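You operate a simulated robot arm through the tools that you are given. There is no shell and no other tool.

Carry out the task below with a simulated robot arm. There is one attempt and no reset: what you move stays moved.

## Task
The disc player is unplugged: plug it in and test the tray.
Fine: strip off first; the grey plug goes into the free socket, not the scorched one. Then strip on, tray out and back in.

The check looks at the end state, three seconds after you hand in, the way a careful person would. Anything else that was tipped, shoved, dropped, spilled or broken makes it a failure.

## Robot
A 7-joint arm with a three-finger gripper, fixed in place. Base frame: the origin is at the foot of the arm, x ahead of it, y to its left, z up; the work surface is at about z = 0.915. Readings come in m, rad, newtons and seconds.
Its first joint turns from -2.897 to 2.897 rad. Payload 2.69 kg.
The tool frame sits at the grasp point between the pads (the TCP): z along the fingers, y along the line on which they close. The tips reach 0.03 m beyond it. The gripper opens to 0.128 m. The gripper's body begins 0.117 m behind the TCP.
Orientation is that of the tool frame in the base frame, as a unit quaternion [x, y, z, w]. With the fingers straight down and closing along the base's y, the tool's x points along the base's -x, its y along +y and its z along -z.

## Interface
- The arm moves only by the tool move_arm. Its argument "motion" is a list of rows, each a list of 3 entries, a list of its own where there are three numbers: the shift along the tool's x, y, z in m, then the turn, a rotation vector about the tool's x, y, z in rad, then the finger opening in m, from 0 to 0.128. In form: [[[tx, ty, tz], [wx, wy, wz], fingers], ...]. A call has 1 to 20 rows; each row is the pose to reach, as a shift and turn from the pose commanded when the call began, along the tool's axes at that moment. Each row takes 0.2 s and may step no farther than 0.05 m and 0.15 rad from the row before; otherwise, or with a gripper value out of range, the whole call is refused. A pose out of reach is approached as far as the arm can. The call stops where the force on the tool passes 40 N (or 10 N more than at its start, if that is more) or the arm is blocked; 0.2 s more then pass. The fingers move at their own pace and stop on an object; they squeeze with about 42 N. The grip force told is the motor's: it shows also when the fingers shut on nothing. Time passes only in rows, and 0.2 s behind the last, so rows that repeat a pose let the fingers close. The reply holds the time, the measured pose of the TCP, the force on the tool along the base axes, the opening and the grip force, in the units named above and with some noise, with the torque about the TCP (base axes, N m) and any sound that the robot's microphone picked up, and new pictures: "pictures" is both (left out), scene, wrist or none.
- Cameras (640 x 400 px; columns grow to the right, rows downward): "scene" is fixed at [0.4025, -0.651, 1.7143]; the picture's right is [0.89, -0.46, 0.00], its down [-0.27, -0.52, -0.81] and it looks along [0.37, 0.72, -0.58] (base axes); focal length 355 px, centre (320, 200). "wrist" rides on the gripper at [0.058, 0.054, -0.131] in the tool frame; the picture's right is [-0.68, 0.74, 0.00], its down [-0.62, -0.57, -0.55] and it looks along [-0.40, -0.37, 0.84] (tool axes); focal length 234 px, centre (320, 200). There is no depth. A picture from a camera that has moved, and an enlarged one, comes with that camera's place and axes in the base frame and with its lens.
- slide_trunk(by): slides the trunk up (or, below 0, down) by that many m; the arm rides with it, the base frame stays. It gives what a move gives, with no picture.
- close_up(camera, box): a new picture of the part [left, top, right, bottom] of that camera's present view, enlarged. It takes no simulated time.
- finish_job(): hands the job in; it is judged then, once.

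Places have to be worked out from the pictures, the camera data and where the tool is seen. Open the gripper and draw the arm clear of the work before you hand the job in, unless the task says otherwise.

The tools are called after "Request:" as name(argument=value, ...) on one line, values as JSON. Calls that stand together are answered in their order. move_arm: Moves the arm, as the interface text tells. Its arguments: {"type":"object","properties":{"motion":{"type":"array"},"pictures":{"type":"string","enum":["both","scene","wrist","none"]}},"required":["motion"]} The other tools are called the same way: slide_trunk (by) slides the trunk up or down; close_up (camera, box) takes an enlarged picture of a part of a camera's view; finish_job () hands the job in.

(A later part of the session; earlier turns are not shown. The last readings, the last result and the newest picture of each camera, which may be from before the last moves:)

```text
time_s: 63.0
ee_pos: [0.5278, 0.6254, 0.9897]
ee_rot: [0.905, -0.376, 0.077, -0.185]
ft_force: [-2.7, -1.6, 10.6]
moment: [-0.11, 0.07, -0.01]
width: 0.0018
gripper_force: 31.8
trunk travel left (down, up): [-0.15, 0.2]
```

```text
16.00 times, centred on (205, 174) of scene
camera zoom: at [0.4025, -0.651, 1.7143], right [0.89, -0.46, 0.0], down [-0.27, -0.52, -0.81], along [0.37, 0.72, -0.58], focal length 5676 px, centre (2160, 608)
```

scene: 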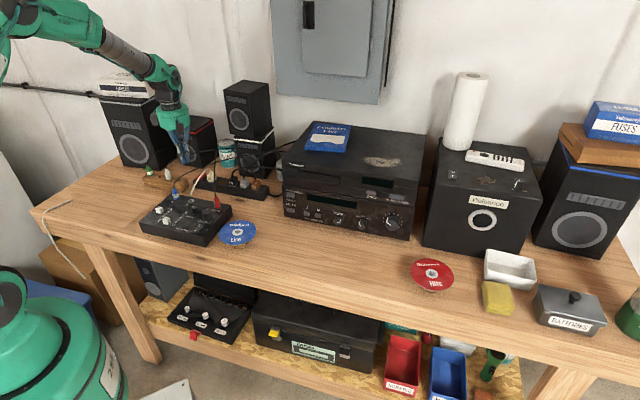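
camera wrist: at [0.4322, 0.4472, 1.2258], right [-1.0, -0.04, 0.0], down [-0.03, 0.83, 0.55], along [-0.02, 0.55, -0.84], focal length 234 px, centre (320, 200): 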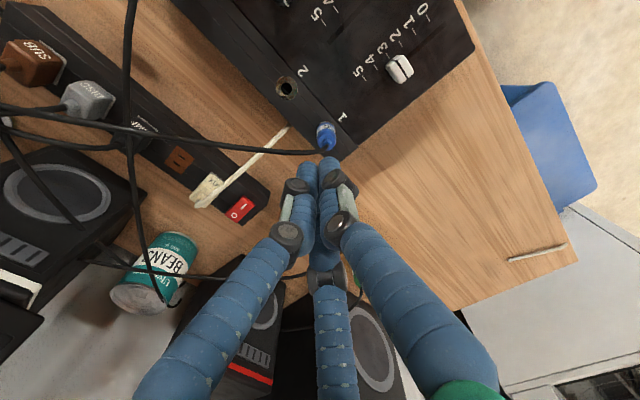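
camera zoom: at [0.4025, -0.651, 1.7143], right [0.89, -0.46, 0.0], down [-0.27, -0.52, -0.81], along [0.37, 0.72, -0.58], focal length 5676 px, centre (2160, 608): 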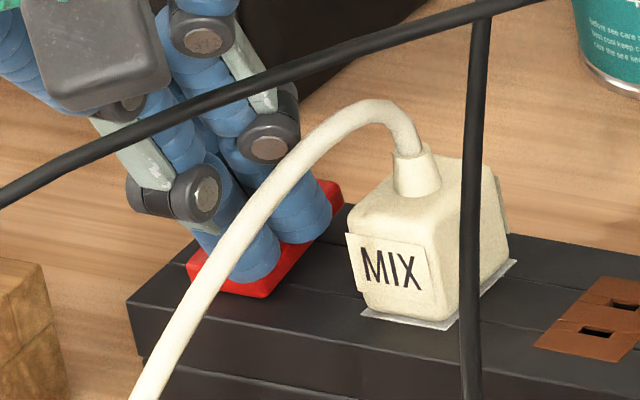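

10 N again with the LED dark; the jaw's leading edge may now be resting on the strip in front of the rocker. I back off 6 mm, move 6 mm toward the pivot, and press again.

Request:
move_arm(motion=[[[0, -0.0023, -0.0055], [0, 0, 0], 0.0], [[0, -0.0079, -0.0032], [0, 0, 0], 0.0], [[0, -0.0067, -0.0004], [0, 0, 0], 0.0], [[0, -0.0059, 0.0014], [0, 0, 0], 0.0], [[0, -0.0051, 0.0033], [0, 0, 0], 0.0], [[0, -0.0051, 0.0033], [0, 0, 0], 0.0]], pictures="none")

Request:
close_up(camera="scene", box=[195, 162, 215, 187])

```text
time_s: 64.4
ee_pos: [0.5346, 0.6301, 0.9896]
ee_rot: [0.904, -0.376, 0.077, -0.187]
ft_force: [-4.8, -7.5, 31.3]
moment: [-0.28, 0.32, 0.05]
width: 0.0017
gripper_force: 31.1
trunk travel left (down, up): [-0.15, 0.2]
```

```text
16.00 times, centred on (205, 174) of scene
camera zoom: at [0.4025, -0.651, 1.7143], right [0.89, -0.46, 0.0], down [-0.27, -0.52, -0.81], along [0.37, 0.72, -0.58], focal length 5676 px, centre (2160, 608)
```

zoom: 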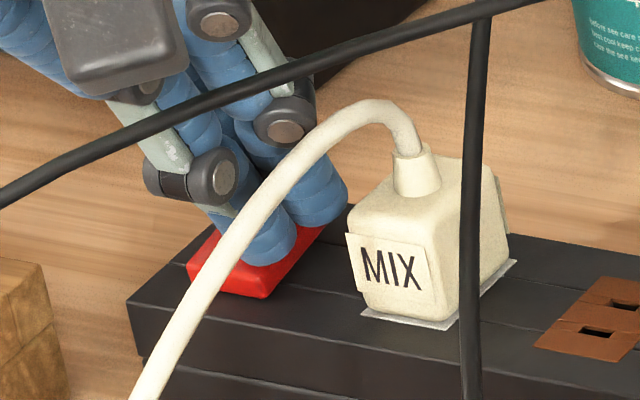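

31 N on the rocker itself and still dark. I lift off and take a fresh look at both the rocker and the LED spot from the wrist.

Request:
move_arm(motion=[[[0, -0.008, -0.02], [0, 0, 0], 0.0], [[0, -0.01, -0.05], [-0.1, 0, 0], 0.0], [[0, 0.0, -0.08], [-0.2, 0, 0], 0.0], [[0, 0.02, -0.11], [-0.3, 0, 0], 0.0], [[0, 0.04, -0.13], [-0.4, 0, 0], 0.0], [[0, 0.04, -0.13], [-0.4, 0, 0], 0.0]], pictures="both")

Request:
close_up(camera="scene", box=[195, 162, 215, 187])

Request:
close_up(camera="scene", box=[270, 120, 430, 240])

```text
time_s: 65.8
ee_pos: [0.4725, 0.5682, 1.0903]
ee_rot: [0.924, -0.384, 0.0, 0.0]
ft_force: [-0.4, 0.6, -0.5]
moment: [-0.02, -0.02, 0.03]
width: 0.0023
gripper_force: 31.3
trunk travel left (down, up): [-0.15, 0.2]
camera wrist: at [0.4756, 0.487, 1.221], right [-1.0, -0.04, 0.0], down [-0.03, 0.83, 0.55], along [-0.02, 0.55, -0.84], focal length 234 px, centre (320, 200)
```

scene: 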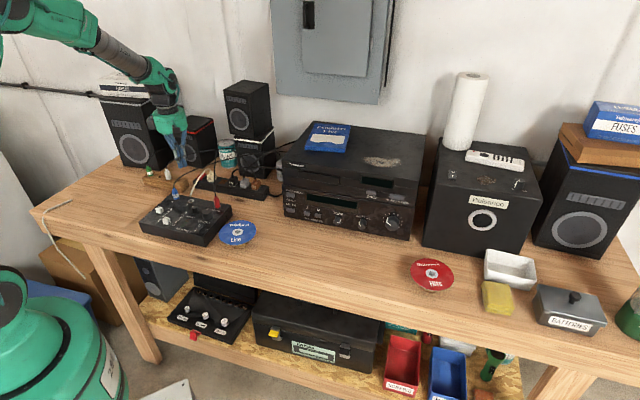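
wrist: 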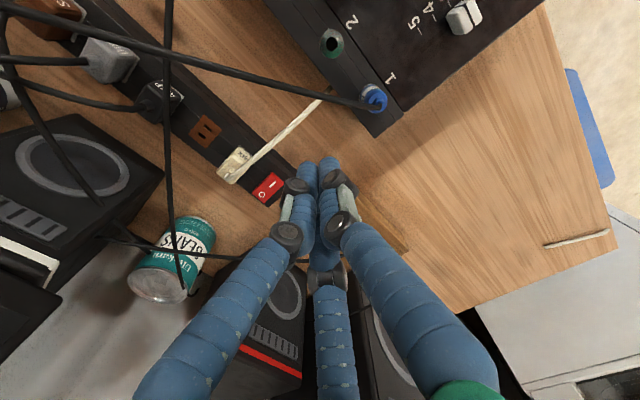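

```text
16.00 times, centred on (205, 174) of scene
camera zoom: at [0.4025, -0.651, 1.7143], right [0.89, -0.46, 0.0], down [-0.27, -0.52, -0.81], along [0.37, 0.72, -0.58], focal length 5676 px, centre (2160, 608)
```

zoom: 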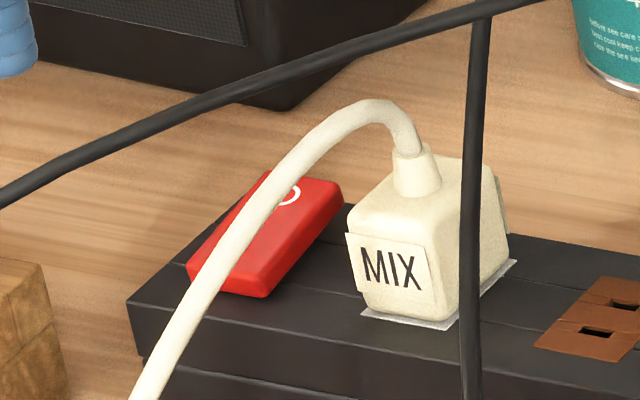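

```text
3.33 times, centred on (350, 180) of scene
camera zoom: at [0.4025, -0.651, 1.7143], right [0.89, -0.46, 0.0], down [-0.27, -0.52, -0.81], along [0.37, 0.72, -0.58], focal length 1182 px, centre (220, 267)
```

zoom: 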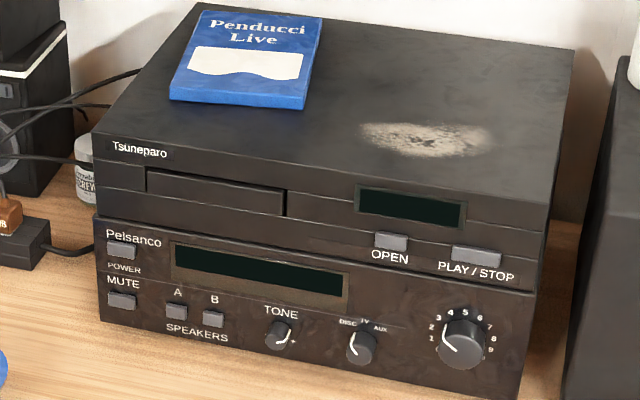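

The rocker now leans toward "|" but the LED is dark. To compare with the lit state exactly, I return to the viewpoint I had at 7.0 s and take the same crop.

Request:
move_arm(motion=[[[0.007, 0.013, -0.01], [0, 0, 0], 0.0], [[0.014, 0.026, -0.02], [0, 0, 0], 0.05], [[0.0211, 0.039, -0.0299], [0, 0, 0], 0.128], [[0.0211, 0.039, -0.0299], [0, 0, 0], 0.128], [[0.0211, 0.039, -0.0299], [0, 0, 0], 0.128]], pictures="none")

Request:
close_up(camera="wrist", box=[210, 150, 310, 230])

Request:
close_up(camera="wrist", box=[0, 60, 360, 300])

```text
time_s: 67.0
ee_pos: [0.4588, 0.5248, 1.1192]
ee_rot: [0.923, -0.384, 0.0, -0.001]
ft_force: [1.0, -0.1, -1.0]
moment: [-0.03, 0.01, 0.01]
width: 0.1279
gripper_force: 0.0
trunk travel left (down, up): [-0.15, 0.2]
```

```text
5.00 times, centred on (260, 190) of wrist
camera zoom: at [0.462, 0.4446, 1.2507], right [-1.0, -0.04, 0.0], down [-0.03, 0.83, 0.55], along [-0.02, 0.55, -0.84], focal length 1171 px, centre (620, 250)
```

zoom: 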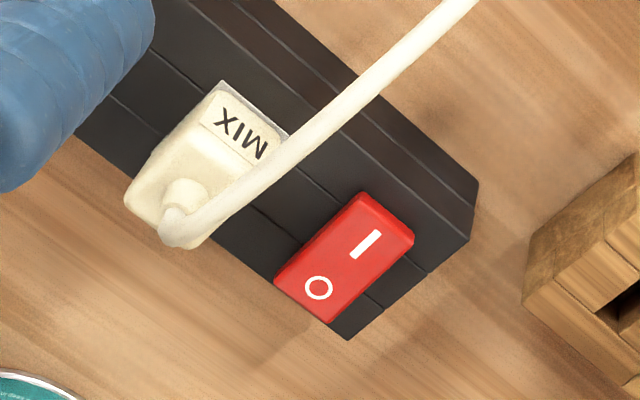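

```text
1.67 times, centred on (180, 180) of wrist
camera zoom: at [0.462, 0.4446, 1.2507], right [-1.0, -0.04, 0.0], down [-0.03, 0.83, 0.55], along [-0.02, 0.55, -0.84], focal length 390 px, centre (553, 233)
```

zoom: 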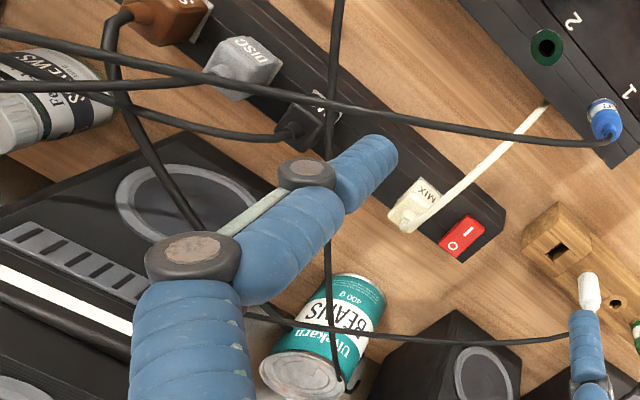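

Against the 7.0 s picture the rocker is now clearly longer in view, i.e. tipped the other way than when the LED was lit. Before acting further, I inspect the brown socket and the seated plug closely to be sure about the socket choice.

Request:
close_up(camera="scene", box=[213, 174, 233, 190])

Request:
close_up(camera="scene", box=[236, 171, 256, 191])

Request:
close_up(camera="scene", box=[199, 172, 209, 182])

```text
16.00 times, centred on (223, 182) of scene
camera zoom: at [0.4025, -0.651, 1.7143], right [0.89, -0.46, 0.0], down [-0.27, -0.52, -0.81], along [0.37, 0.72, -0.58], focal length 5676 px, centre (1872, 488)
```

zoom: 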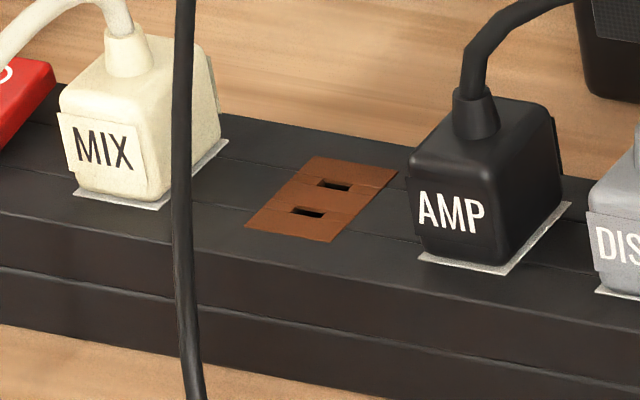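

```text
16.00 times, centred on (246, 181) of scene
camera zoom: at [0.4025, -0.651, 1.7143], right [0.89, -0.46, 0.0], down [-0.27, -0.52, -0.81], along [0.37, 0.72, -0.58], focal length 5676 px, centre (1504, 504)
```

zoom: 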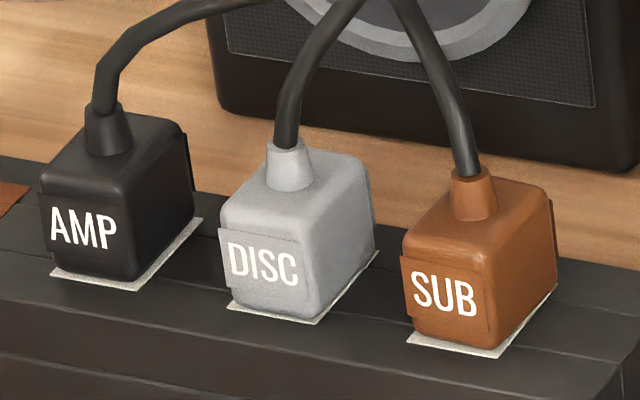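

```text
16.00 times, centred on (204, 177) of scene
camera zoom: at [0.4025, -0.651, 1.7143], right [0.89, -0.46, 0.0], down [-0.27, -0.52, -0.81], along [0.37, 0.72, -0.58], focal length 5676 px, centre (2176, 568)
```

zoom: 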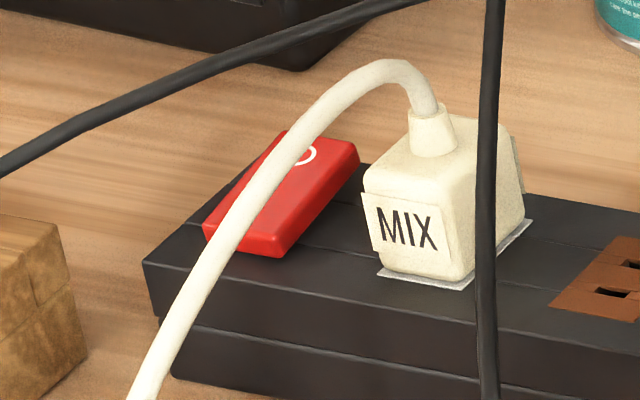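

Now it fits together: from the same viewpoint, the lit state had the rocker's back (O) end down, and my first press with the wide jaws had actually tipped it level across the pivot. So I should push the back end fully down; I go above its rear edge at (0.557, 0.655) with closed fingers.

Request:
move_arm(motion=[[[0, 0, -0.02], [0, 0, 0], 0.06], [[0, 0, -0.03], [0, 0, 0], 0.0], [[-0.0056, -0.0404, -0.03], [0, 0, 0], 0.0], [[-0.0112, -0.0808, -0.03], [0, 0, 0], 0.0], [[-0.0167, -0.1212, -0.03], [0, 0, 0], 0.0], [[-0.0223, -0.1615, -0.03], [0, 0, 0], 0.0], [[-0.0223, -0.1615, 0.01], [0, 0, 0], 0.0], [[-0.0223, -0.1615, 0.05], [0, 0, 0], 0.0], [[-0.0223, -0.1615, 0.09], [0, 0, 0], 0.0], [[-0.0223, -0.1615, 0.113], [0, 0, 0], 0.0], [[-0.0223, -0.1615, 0.113], [0, 0, 0], 0.0]], pictures="none")

Request:
close_up(camera="wrist", box=[270, 90, 370, 170])

Request:
close_up(camera="scene", box=[195, 162, 215, 187])

```text
time_s: 69.4
ee_pos: [0.5581, 0.655, 1.0081]
ee_rot: [0.923, -0.384, 0.0, 0.0]
ft_force: [0.0, 0.1, -0.4]
moment: [0.01, 0.0, 0.01]
width: 0.0021
gripper_force: 31.5
trunk travel left (down, up): [-0.15, 0.2]
```

```text
5.00 times, centred on (320, 130) of wrist
camera zoom: at [0.5612, 0.5747, 1.1393], right [-1.0, -0.04, 0.0], down [-0.04, 0.83, 0.55], along [-0.02, 0.55, -0.84], focal length 1171 px, centre (320, 550)
```

zoom: 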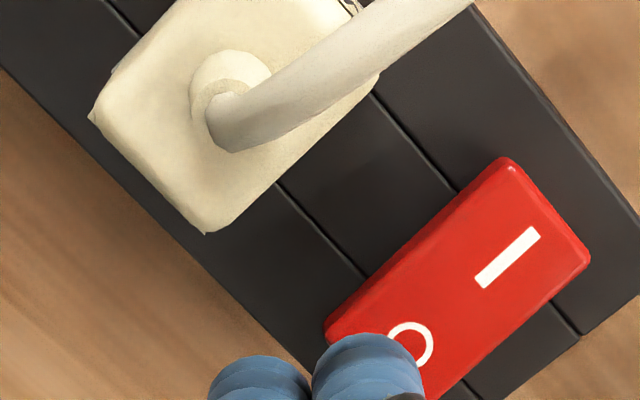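

```text
16.00 times, centred on (205, 174) of scene
camera zoom: at [0.4025, -0.651, 1.7143], right [0.89, -0.46, 0.0], down [-0.27, -0.52, -0.81], along [0.37, 0.72, -0.58], focal length 5676 px, centre (2160, 608)
```

zoom: 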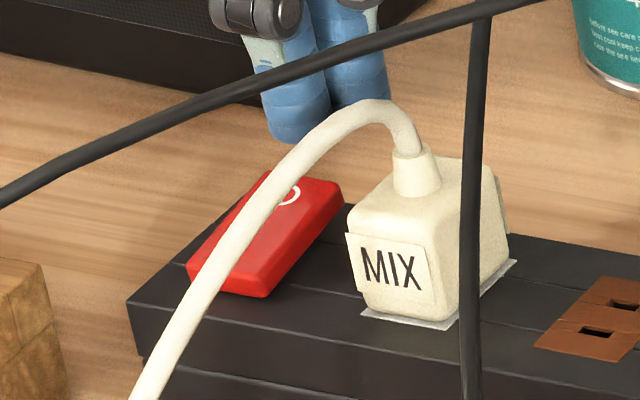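

Re-measuring here gives the rocker centre at a≈-0.0745 along the strip, so I shift 6 mm left; the jaws then bear only on the back end. I press down gradually.

Request:
move_arm(motion=[[[-0.006, 0, 0.004], [0, 0, 0], 0.0], [[-0.006, 0, 0.01], [0, 0, 0], 0.0], [[-0.006, 0, 0.014], [0, 0, 0], 0.0], [[-0.006, 0, 0.017], [0, 0, 0], 0.0], [[-0.006, 0, 0.019], [0, 0, 0], 0.0], [[-0.006, 0, 0.021], [0, 0, 0], 0.0]], pictures="none")

Request:
close_up(camera="scene", box=[195, 162, 215, 187])

Request:
close_up(camera="wrist", box=[270, 90, 370, 170])

```text
time_s: 70.8
ee_pos: [0.5524, 0.6595, 0.9877]
ee_rot: [0.924, -0.383, 0.001, -0.003]
ft_force: [2.1, 1.1, 4.1]
moment: [-0.06, -0.01, 0.01]
width: 0.0022
gripper_force: 31.3
trunk travel left (down, up): [-0.15, 0.2]
```

```text
16.00 times, centred on (205, 174) of scene
camera zoom: at [0.4025, -0.651, 1.7143], right [0.89, -0.46, 0.0], down [-0.27, -0.52, -0.81], along [0.37, 0.72, -0.58], focal length 5676 px, centre (2160, 608)
```

zoom: 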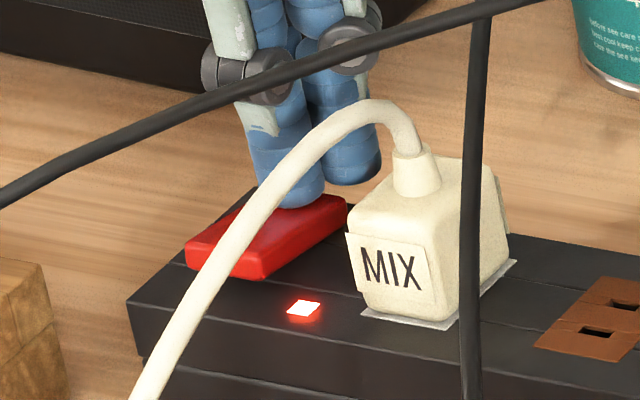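

```text
5.00 times, centred on (320, 130) of wrist
camera zoom: at [0.5561, 0.5792, 1.1196], right [-1.0, -0.04, 0.0], down [-0.04, 0.83, 0.55], along [-0.02, 0.55, -0.83], focal length 1171 px, centre (320, 550)
```

zoom: 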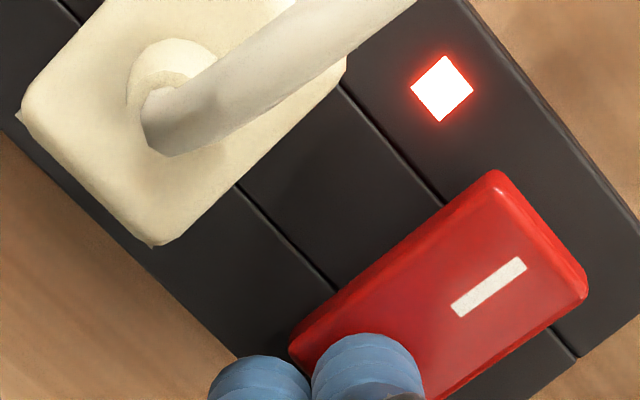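

The LED is lit: the strip is on. I retract straight up and confirm it stays on, and check the player.

Request:
move_arm(motion=[[[0, 0, -0.03], [0, 0, 0], 0.0], [[0, 0, -0.07], [0, 0, 0], 0.0], [[0, 0, -0.11], [0, 0, 0], 0.0], [[0, 0, -0.15], [0, 0, 0], 0.0], [[0, 0, -0.19], [0, 0, 0], 0.0], [[0, 0, -0.19], [0, 0, 0], 0.0]], pictures="both")

Request:
close_up(camera="scene", box=[270, 120, 430, 240])

Request:
close_up(camera="scene", box=[130, 130, 290, 230])

```text
time_s: 72.2
ee_pos: [0.5524, 0.658, 1.1795]
ee_rot: [0.923, -0.384, 0.0, -0.001]
ft_force: [-0.7, -0.7, 0.6]
moment: [0.01, -0.02, 0.01]
width: 0.0019
gripper_force: 31.2
trunk travel left (down, up): [-0.15, 0.2]
camera wrist: at [0.5559, 0.5786, 1.31], right [-1.0, -0.04, 0.0], down [-0.03, 0.83, 0.55], along [-0.02, 0.55, -0.84], focal length 234 px, centre (320, 200)
```

scene: 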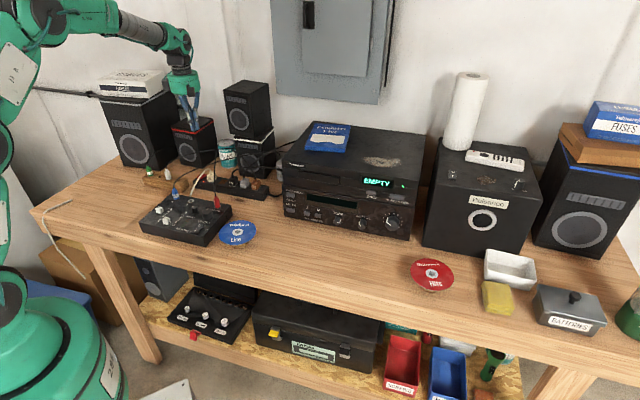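
wrist: 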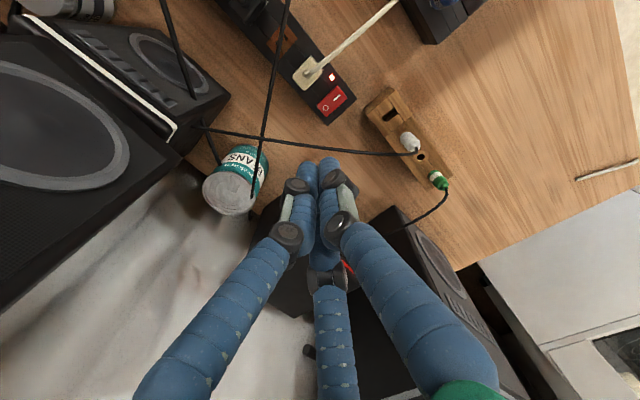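

```text
3.33 times, centred on (350, 180) of scene
camera zoom: at [0.4025, -0.651, 1.7143], right [0.89, -0.46, 0.0], down [-0.27, -0.52, -0.81], along [0.37, 0.72, -0.58], focal length 1182 px, centre (220, 267)
```

zoom: 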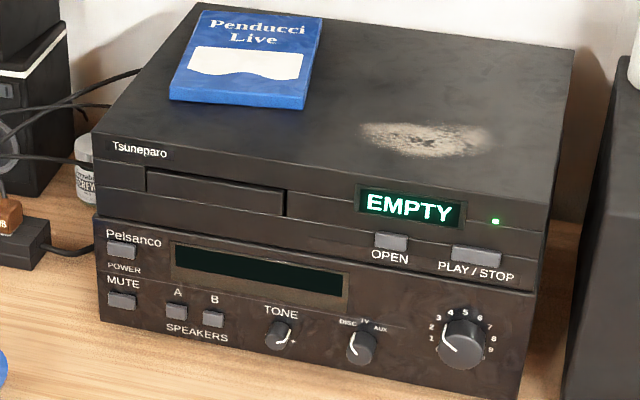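

```text
4.00 times, centred on (210, 180) of scene
camera zoom: at [0.4025, -0.651, 1.7143], right [0.89, -0.46, 0.0], down [-0.27, -0.52, -0.81], along [0.37, 0.72, -0.58], focal length 1419 px, centre (760, 280)
```

zoom: 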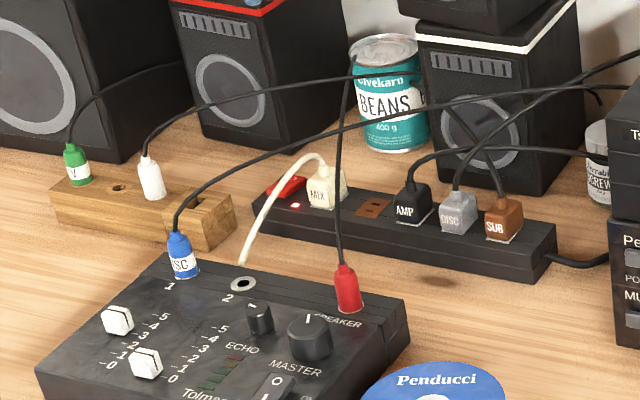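

The strip LED is on and the player's display now reads EMPTY with its green light lit. Next is the OPEN button, which I place at about (0.971, 0.097, 1.080) on the player's front; I bring the arm out in front of the shelf at a safe height first.

Request:
move_arm(motion=[[[0, 0.03, -0.03], [0, 0, 0], 0.0], [[0, 0.07, -0.05], [0, 0, 0], 0.0], [[0, 0.115, -0.07], [0, 0, 0], 0.0], [[0, 0.16, -0.07], [0, 0, 0], 0.0], [[0.02, 0.2, -0.07], [0, 0, 0], 0.0], [[0.05, 0.235, -0.07], [0, 0, 0], 0.0], [[0.09, 0.256, -0.07], [0, 0, 0], 0.0], [[0.135, 0.256, -0.07], [0, 0, 0], 0.0], [[0.18, 0.256, -0.07], [0, 0, 0], 0.0], [[0.225, 0.256, -0.07], [0, 0, 0], 0.0], [[0.27, 0.256, -0.07], [0, 0, 0], 0.0], [[0.315, 0.256, -0.07], [0, 0, 0], 0.0], [[0.36, 0.256, -0.07], [0, 0, 0], 0.0]], pictures="scene")

```text
time_s: 75.0
ee_pos: [0.6263, 0.2232, 1.2445]
ee_rot: [0.923, -0.384, 0.001, 0.0]
ft_force: [-0.1, 0.1, -0.4]
moment: [0.0, -0.02, -0.01]
width: 0.0019
gripper_force: 31.4
trunk travel left (down, up): [-0.15, 0.2]
```

scene: 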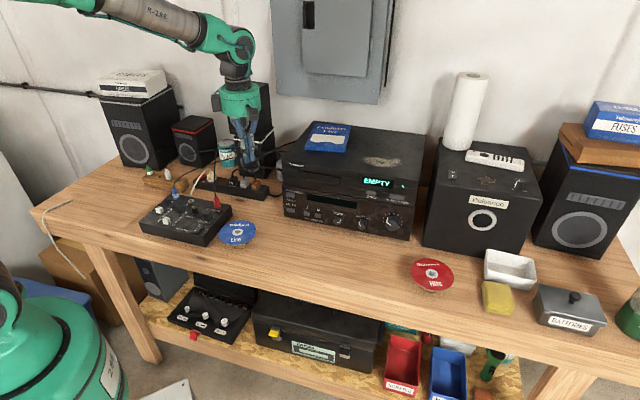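

The path is clear. I go on along the front to a≈0.618, tilting the hand forward as I go.

Request:
move_arm(motion=[[[0.042, 0, 0], [0.1, 0, 0], 0.0], [[0.084, 0, 0], [0.2, 0, 0], 0.0], [[0.126, 0, 0], [0.3, 0, 0], 0.0], [[0.168, 0, 0], [0.4, 0, 0], 0.0], [[0.21, 0, 0], [0.5, 0, 0], 0.0], [[0.252, 0, 0], [0.6, 0, 0], 0.0], [[0.294, 0, 0], [0.7, 0, 0], 0.0], [[0.333, 0, 0], [0.8, 0, 0], 0.0], [[0.333, 0, 0], [0.9, 0, 0], 0.0], [[0.333, 0, 0], [0.9, 0, 0], 0.0]], pictures="both")

```text
time_s: 77.2
ee_pos: [0.8586, -0.0127, 1.2546]
ee_rot: [0.831, -0.342, 0.171, -0.404]
ft_force: [-2.7, 0.3, 3.0]
moment: [-0.28, -0.03, -0.28]
width: 0.0022
gripper_force: 31.7
trunk travel left (down, up): [-0.15, 0.2]
camera wrist: at [0.8032, -0.151, 1.2942], right [-0.8, 0.16, -0.58], down [-0.5, 0.38, 0.78], along [0.34, 0.91, -0.22], focal length 234 px, centre (320, 200)
```

scene: 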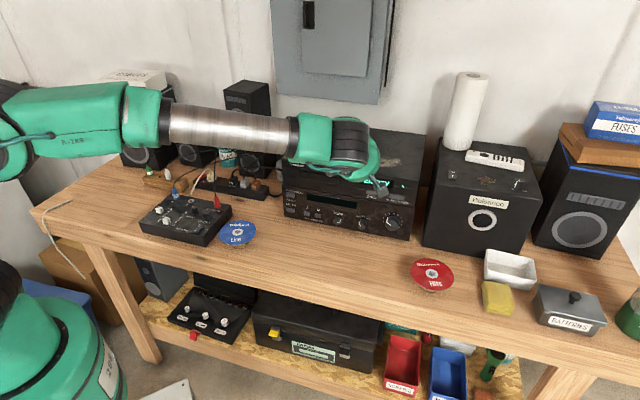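
wrist: 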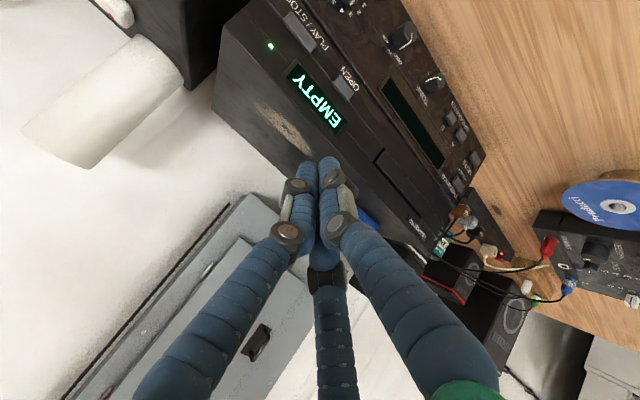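

The hand has tilted as commanded and the wrist view shows the player's front with OPEN and PLAY/STOP. I enlarge this to locate the OPEN button accurately.

Request:
close_up(camera="wrist", box=[250, 0, 410, 160])

Request:
close_up(camera="wrist", box=[310, 50, 390, 130])

```text
2.50 times, centred on (330, 80) of wrist
camera zoom: at [0.8032, -0.151, 1.2942], right [-0.8, 0.16, -0.58], down [-0.5, 0.38, 0.78], along [0.34, 0.91, -0.22], focal length 585 px, centre (295, 500)
```

zoom: 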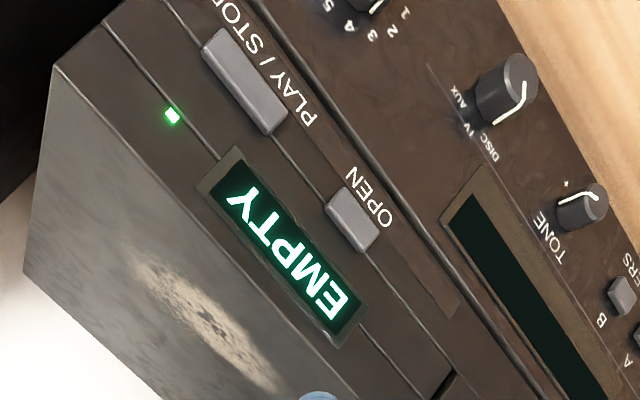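

```text
5.00 times, centred on (350, 90) of wrist
camera zoom: at [0.8032, -0.151, 1.2942], right [-0.8, 0.16, -0.58], down [-0.5, 0.38, 0.78], along [0.34, 0.91, -0.22], focal length 1171 px, centre (170, 750)
```

zoom: 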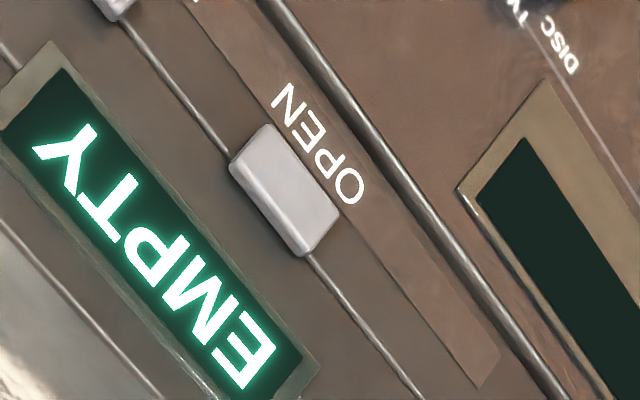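

OPEN comes out at a≈0.617, z≈1.073 on a front plane near b≈0.755. I finish tilting nearly to horizontal while lowering to z≈1.075, still 15 cm away from the front.

Request:
move_arm(motion=[[[0, 0.0282, 0.0224], [0.1, 0, 0], 0.0], [[0, 0.0564, 0.0448], [0.2, 0, 0], 0.0], [[0, 0.0846, 0.0671], [0.3, 0, 0], 0.0], [[0, 0.1128, 0.0895], [0.4, 0, 0], 0.0], [[0, 0.141, 0.1119], [0.5, 0, 0], 0.0], [[0, 0.141, 0.1119], [0.6, 0, 0], 0.0], [[0, 0.141, 0.1119], [0.6, 0, 0], 0.0]], pictures="both")

```text
time_s: 78.8
ee_pos: [0.9906, -0.0089, 1.2086]
ee_rot: [0.733, -0.381, 0.18, -0.535]
ft_force: [0.5, 0.2, 0.6]
moment: [0.0, 0.0, -0.01]
width: 0.0023
gripper_force: 32.0
out of reach, approached as far as the arm can: row 1, 2, 3, 4, 5, 6, 7
trunk travel left (down, up): [-0.15, 0.2]
camera wrist: at [0.921, -0.1441, 1.2], right [-0.7, 0.41, -0.58], down [-0.56, 0.19, 0.81], along [0.44, 0.89, 0.1], focal length 234 px, centre (320, 200)
```

scene: 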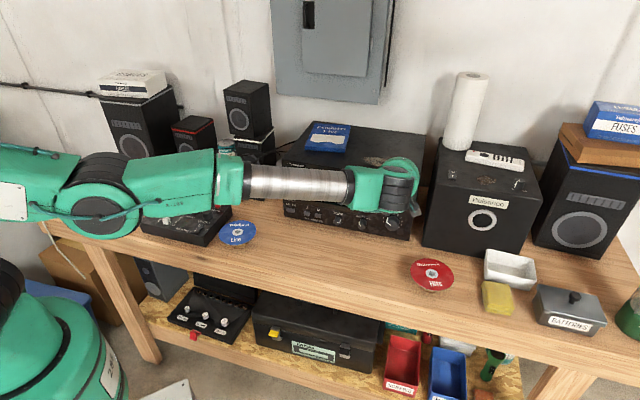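
wrist: 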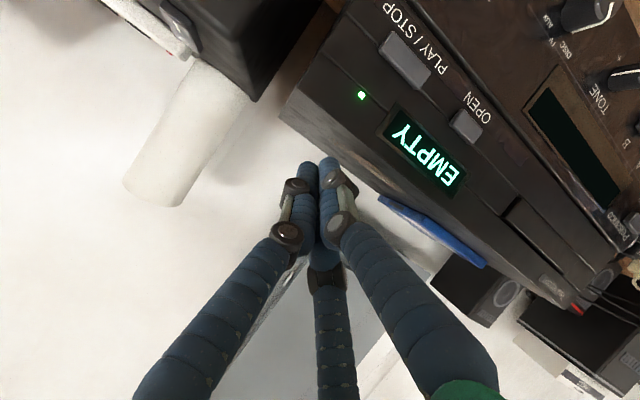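

That pose was out of reach and the arm ended near (0.99, -0.01, 1.21) without touching anything. I return to the reachable 0.9 rad tilt by going back up, then I will use a steeper tool instead.

Request:
move_arm(motion=[[[0, -0.03, -0.002], [-0.1, 0, 0], 0.0], [[0, -0.06, -0.004], [-0.2, 0, 0], 0.0], [[0, -0.09, -0.006], [-0.3, 0, 0], 0.0], [[0, -0.12, -0.008], [-0.4, 0, 0], 0.0], [[0, -0.15, -0.0105], [-0.5, 0, 0], 0.0], [[0, -0.1796, -0.0127], [-0.6, 0, 0], 0.0], [[0, -0.1796, -0.0127], [-0.6, 0, 0], 0.0]], pictures="scene")

```text
time_s: 80.4
ee_pos: [1.0475, 0.0126, 1.3786]
ee_rot: [0.857, -0.418, 0.059, -0.295]
ft_force: [-0.5, 0.1, 0.6]
moment: [-0.02, 0.01, 0.01]
width: 0.0024
gripper_force: 31.6
trunk travel left (down, up): [-0.15, 0.2]
```

scene: 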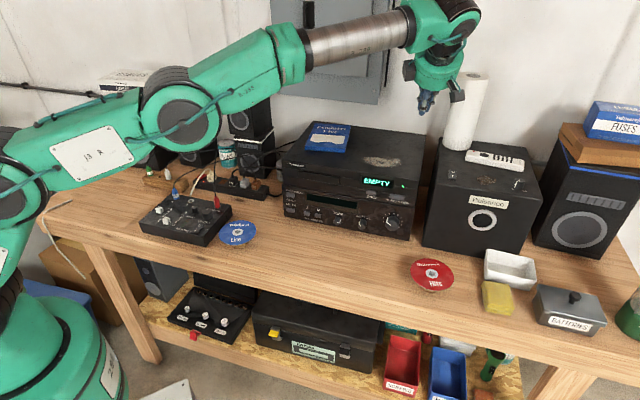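

The relative origin was the reached pose, so I am now high above the player's right front. I correct the orientation to a clean 0.55 rad forward tilt and come back to a spot in front of the OPEN button at z≈1.2.

Request:
move_arm(motion=[[[-0.0129, 0.037, 0.0135], [-0.0085, 0.0135, -0.024], 0.0], [[-0.0258, 0.074, 0.0271], [-0.017, 0.027, -0.048], 0.0], [[-0.0387, 0.111, 0.0406], [-0.0256, 0.0403, -0.0717], 0.0], [[-0.0515, 0.148, 0.0541], [-0.0341, 0.0537, -0.0955], 0.0], [[-0.0644, 0.185, 0.0677], [-0.0427, 0.067, -0.12], 0.0], [[-0.0773, 0.2219, 0.0812], [-0.0512, 0.0805, -0.1433], 0.0], [[-0.0773, 0.2219, 0.0812], [-0.0512, 0.0805, -0.1433], 0.0]], pictures="both")

```text
time_s: 82.0
ee_pos: [0.8715, -0.0007, 1.1995]
ee_rot: [0.89, -0.368, 0.104, -0.25]
ft_force: [-0.6, 0.2, 0.0]
moment: [-0.01, 0.01, -0.02]
width: 0.0021
gripper_force: 31.2
trunk travel left (down, up): [-0.15, 0.2]
camera wrist: at [0.8326, -0.1231, 1.2843], right [-0.92, 0.03, -0.38], down [-0.3, 0.57, 0.76], along [0.25, 0.82, -0.52], focal length 234 px, centre (320, 200)
```

scene: 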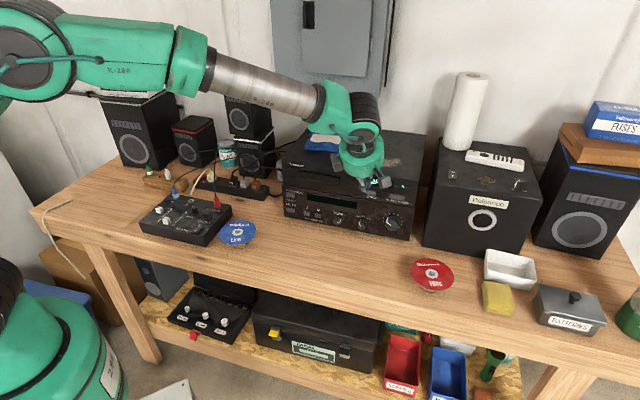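
wrist: 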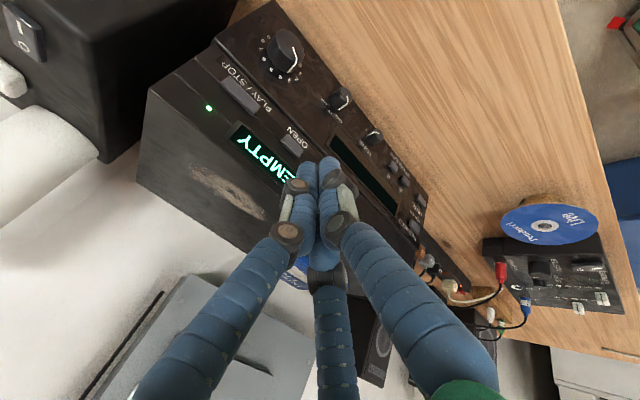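

Good: a clean 0.54 rad tilt at a≈0.617, b≈0.616, z=1.20. I enlarge the OPEN button here for a second sighting.

Request:
close_up(camera="wrist", box=[255, 100, 335, 180])

Request:
close_up(camera="wrist", box=[180, 40, 440, 240])

```text
5.00 times, centred on (295, 140) of wrist
camera zoom: at [0.8326, -0.1231, 1.2843], right [-0.92, 0.03, -0.38], down [-0.3, 0.57, 0.76], along [0.25, 0.82, -0.52], focal length 1171 px, centre (445, 500)
```

zoom: 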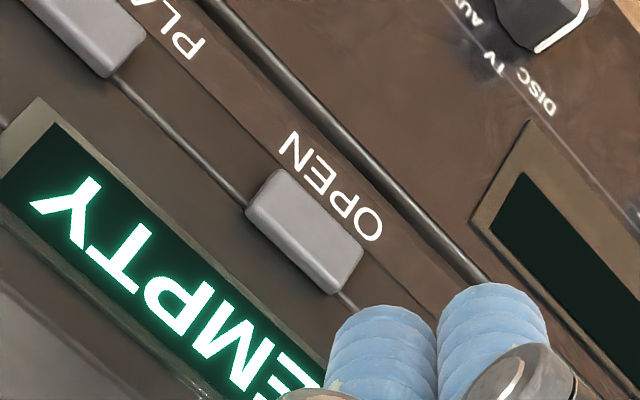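

```text
2.00 times, centred on (310, 140) of wrist
camera zoom: at [0.8326, -0.1231, 1.2843], right [-0.92, 0.03, -0.38], down [-0.3, 0.57, 0.76], along [0.25, 0.82, -0.52], focal length 468 px, centre (340, 320)
```

zoom: 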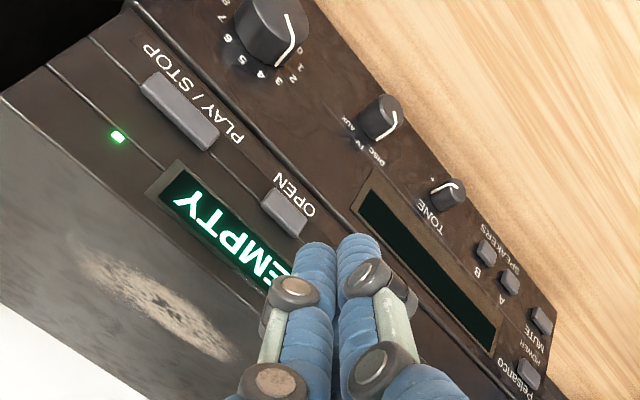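

The two sightings put OPEN's face at a≈0.620, z≈1.079, b≈0.743. I lower to that height, about 3 cm short of the button.

Request:
move_arm(motion=[[[0.001, -0.002, 0.03], [0, 0, 0], 0.0], [[0.002, -0.004, 0.061], [0, 0, 0], 0.0], [[0.003, -0.006, 0.092], [0, 0, 0], 0.0], [[0.0035, -0.0077, 0.122], [0, 0, 0], 0.0], [[0.0035, -0.0077, 0.122], [0, 0, 0], 0.0]], pictures="both")

Request:
close_up(camera="wrist", box=[260, 90, 380, 210])

Request:
close_up(camera="scene", box=[330, 150, 420, 220])

```text
time_s: 83.2
ee_pos: [0.9274, 0.0481, 1.0981]
ee_rot: [0.89, -0.369, 0.104, -0.249]
ft_force: [0.1, -0.3, -0.8]
moment: [-0.01, 0.0, -0.01]
width: 0.002
gripper_force: 31.0
trunk travel left (down, up): [-0.15, 0.2]
camera wrist: at [0.8877, -0.0748, 1.183], right [-0.92, 0.03, -0.38], down [-0.3, 0.57, 0.76], along [0.25, 0.82, -0.52], focal length 234 px, centre (320, 200)
```

scene: 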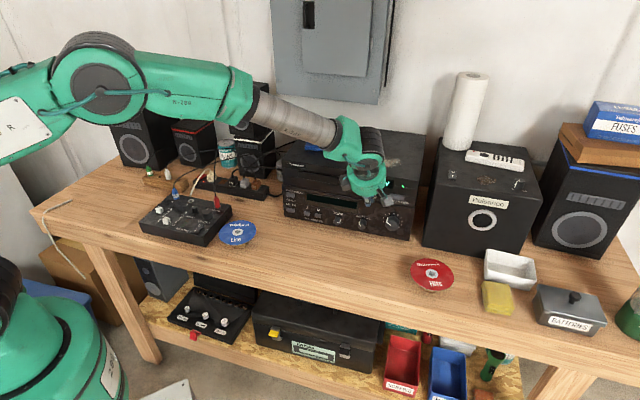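
wrist: 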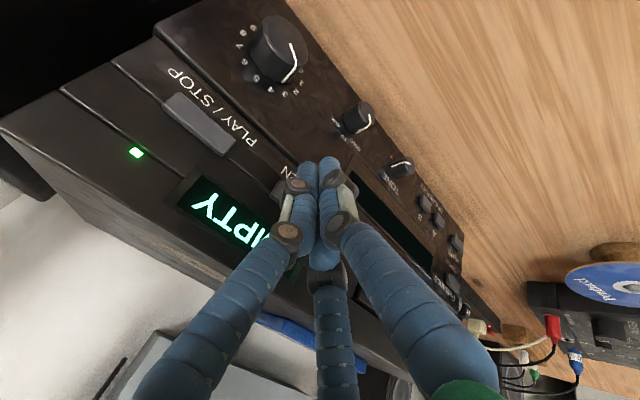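

```text
3.33 times, centred on (320, 150) of wrist
camera zoom: at [0.8877, -0.0748, 1.183], right [-0.92, 0.03, -0.38], down [-0.3, 0.57, 0.76], along [0.25, 0.82, -0.52], focal length 781 px, centre (320, 367)
```

zoom: 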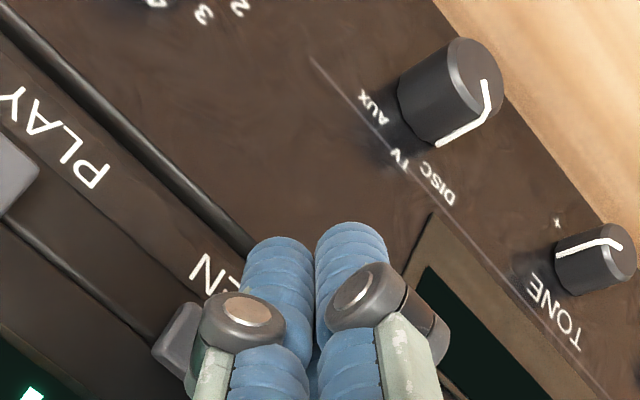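

```text
5.71 times, centred on (375, 185) of scene
camera zoom: at [0.4025, -0.651, 1.7143], right [0.89, -0.46, 0.0], down [-0.27, -0.52, -0.81], along [0.37, 0.72, -0.58], focal length 2027 px, centre (6, 286)
```

zoom: 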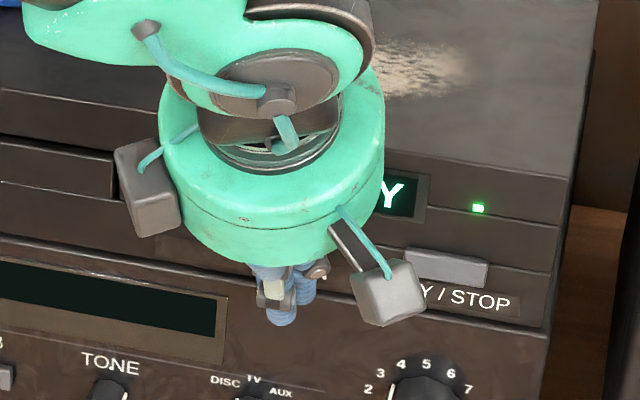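

Three wrist sightings agree best at b≈0.72, z≈1.097, a≈0.625, so my tip is about 2 cm too low and already close to the face. I back off 1.5 cm and rise 1.9 cm.

Request:
move_arm(motion=[[[0.001, 0.0129, -0.0077], [0, 0, 0], 0.0], [[0.003, 0.0032, -0.024], [0, 0, 0], 0.0], [[0.003, 0.0032, -0.024], [0, 0, 0], 0.0]], pictures="wrist")

Request:
close_up(camera="wrist", box=[250, 100, 370, 220])

Request:
close_up(camera="scene", box=[340, 170, 400, 215])

```text
time_s: 84.0
ee_pos: [0.9169, 0.0343, 1.1198]
ee_rot: [0.889, -0.368, 0.103, -0.25]
ft_force: [0.5, 0.3, 1.0]
moment: [-0.03, 0.0, 0.01]
width: 0.0023
gripper_force: 31.5
trunk travel left (down, up): [-0.15, 0.2]
camera wrist: at [0.8787, -0.087, 1.2028], right [-0.92, 0.03, -0.38], down [-0.3, 0.57, 0.76], along [0.25, 0.82, -0.52], focal length 234 px, centre (320, 200)
```

wrist: 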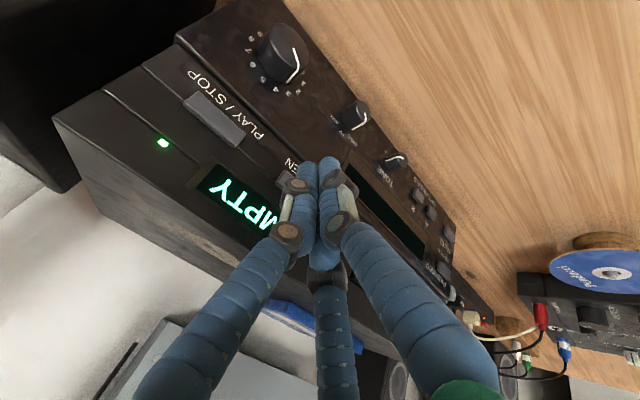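

```text
3.33 times, centred on (310, 160) of wrist
camera zoom: at [0.8787, -0.087, 1.2028], right [-0.92, 0.03, -0.38], down [-0.3, 0.57, 0.76], along [0.25, 0.82, -0.52], focal length 781 px, centre (353, 333)
```

zoom: 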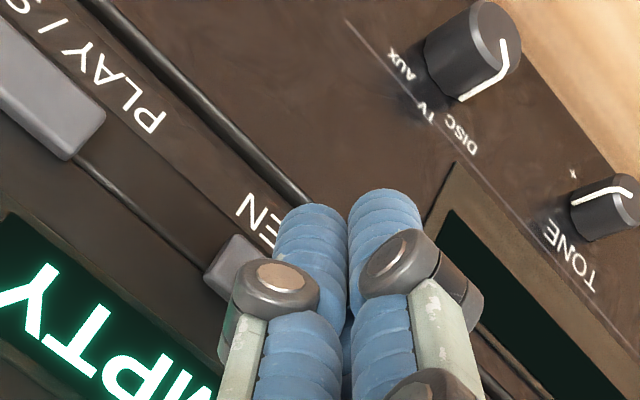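

```text
8.89 times, centred on (370, 192) of scene
camera zoom: at [0.4025, -0.651, 1.7143], right [0.89, -0.46, 0.0], down [-0.27, -0.52, -0.81], along [0.37, 0.72, -0.58], focal length 3153 px, centre (-124, 267)
```

zoom: 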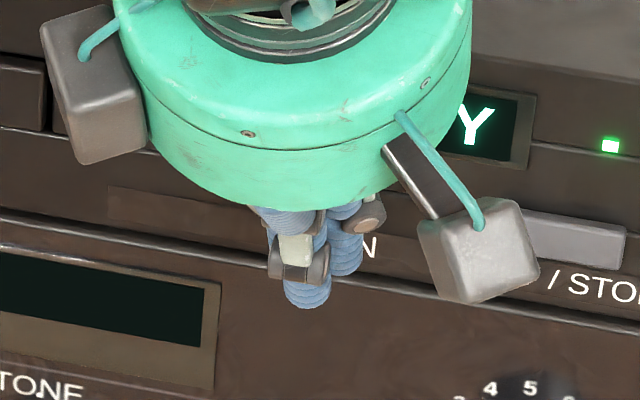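

The scene projection agrees that moving straight in from here should land on OPEN. I advance toward the face and then in small steps, watching the force and the display.

Request:
move_arm(motion=[[[0, -0.0069, 0.0041], [0, 0, 0], 0.0], [[0, -0.0129, 0.0077], [0, 0, 0], 0.0], [[0, -0.0163, 0.0097], [0, 0, 0], 0.0], [[0, -0.0163, 0.0097], [0, 0, 0], 0.0]], pictures="wrist")

Request:
close_up(camera="wrist", box=[250, 100, 370, 220])

```text
time_s: 85.0
ee_pos: [0.932, 0.0489, 1.1169]
ee_rot: [0.889, -0.369, 0.104, -0.25]
ft_force: [-0.6, 0.4, -0.7]
moment: [-0.02, -0.03, -0.02]
width: 0.0021
gripper_force: 31.4
trunk travel left (down, up): [-0.15, 0.2]
camera wrist: at [0.8928, -0.0741, 1.2019], right [-0.92, 0.03, -0.38], down [-0.3, 0.57, 0.76], along [0.25, 0.82, -0.52], focal length 234 px, centre (320, 200)
```

wrist: 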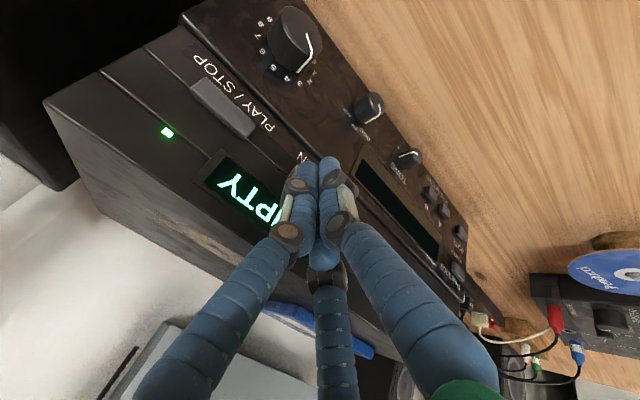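

```text
3.33 times, centred on (310, 160) of wrist
camera zoom: at [0.8928, -0.0741, 1.2019], right [-0.92, 0.03, -0.38], down [-0.3, 0.57, 0.76], along [0.25, 0.82, -0.52], focal length 781 px, centre (353, 333)
```

zoom: 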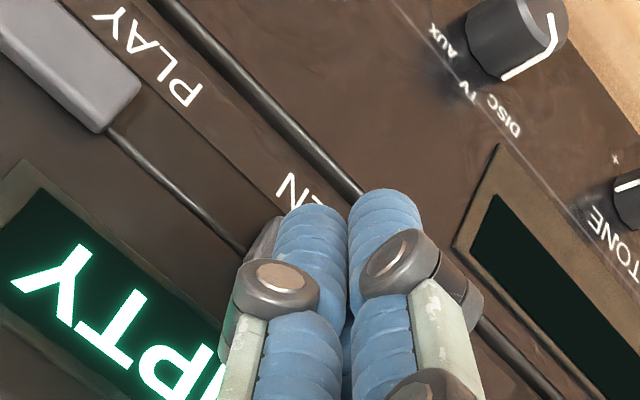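

No contact yet at b≈0.72; a second triangulation on PLAY/STOP suggests the face is nearer b≈0.73, where OPEN would sit at z≈1.091. I lower 5 mm and continue in small steps.

Request:
move_arm(motion=[[[0, -0.0009, 0.0063], [0, 0, 0], 0.0], [[0, -0.0026, 0.0073], [0, 0, 0], 0.0], [[0, -0.0043, 0.0084], [0, 0, 0], 0.0], [[0, -0.006, 0.0094], [0, 0, 0], 0.0], [[0, -0.006, 0.0094], [0, 0, 0], 0.0]], pictures="wrist")

Request:
close_up(camera="wrist", box=[250, 100, 370, 220])

Request:
close_up(camera="scene", box=[340, 170, 400, 215])

```text
time_s: 86.2
ee_pos: [0.9382, 0.0559, 1.1115]
ee_rot: [0.889, -0.369, 0.104, -0.25]
ft_force: [-1.3, -1.6, -0.6]
moment: [-0.03, 0.04, -0.01]
width: 0.0019
gripper_force: 31.1
trunk travel left (down, up): [-0.15, 0.2]
heard: click
camera wrist: at [0.8995, -0.0667, 1.1971], right [-0.92, 0.03, -0.38], down [-0.3, 0.57, 0.76], along [0.25, 0.82, -0.52], focal length 234 px, centre (320, 200)
```

wrist: 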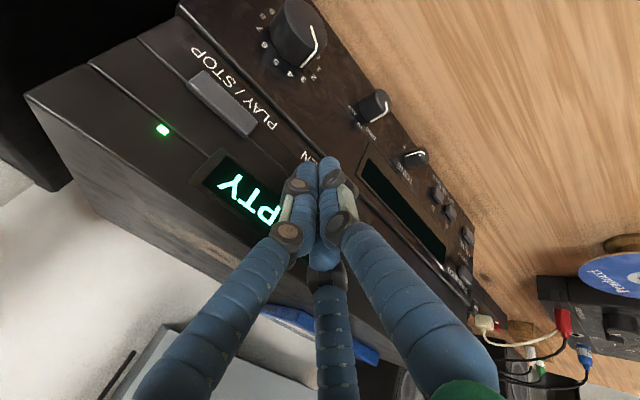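

```text
3.33 times, centred on (310, 160) of wrist
camera zoom: at [0.8995, -0.0667, 1.1971], right [-0.92, 0.03, -0.38], down [-0.3, 0.57, 0.76], along [0.25, 0.82, -0.52], focal length 781 px, centre (353, 333)
```

zoom: 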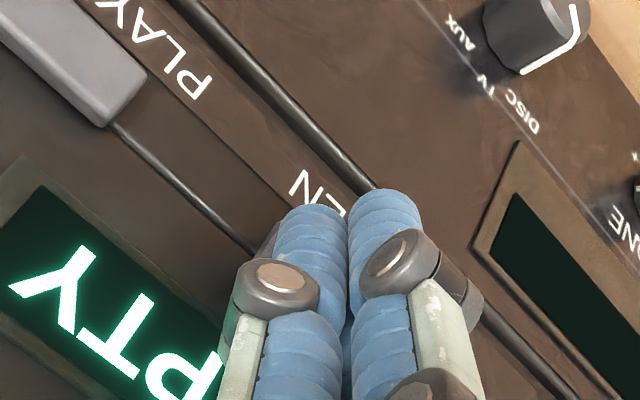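

```text
8.89 times, centred on (370, 192) of scene
camera zoom: at [0.4025, -0.651, 1.7143], right [0.89, -0.46, 0.0], down [-0.27, -0.52, -0.81], along [0.37, 0.72, -0.58], focal length 3153 px, centre (-124, 267)
```

zoom: 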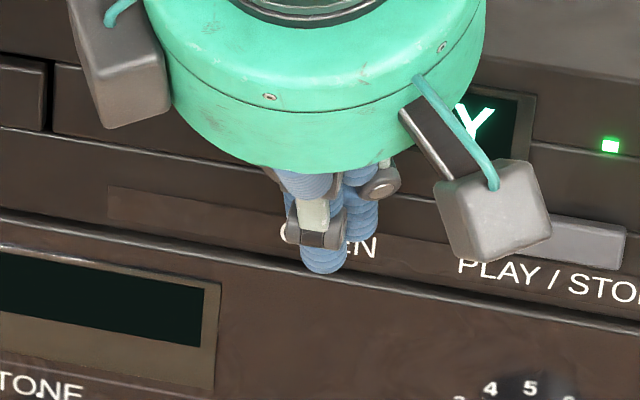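

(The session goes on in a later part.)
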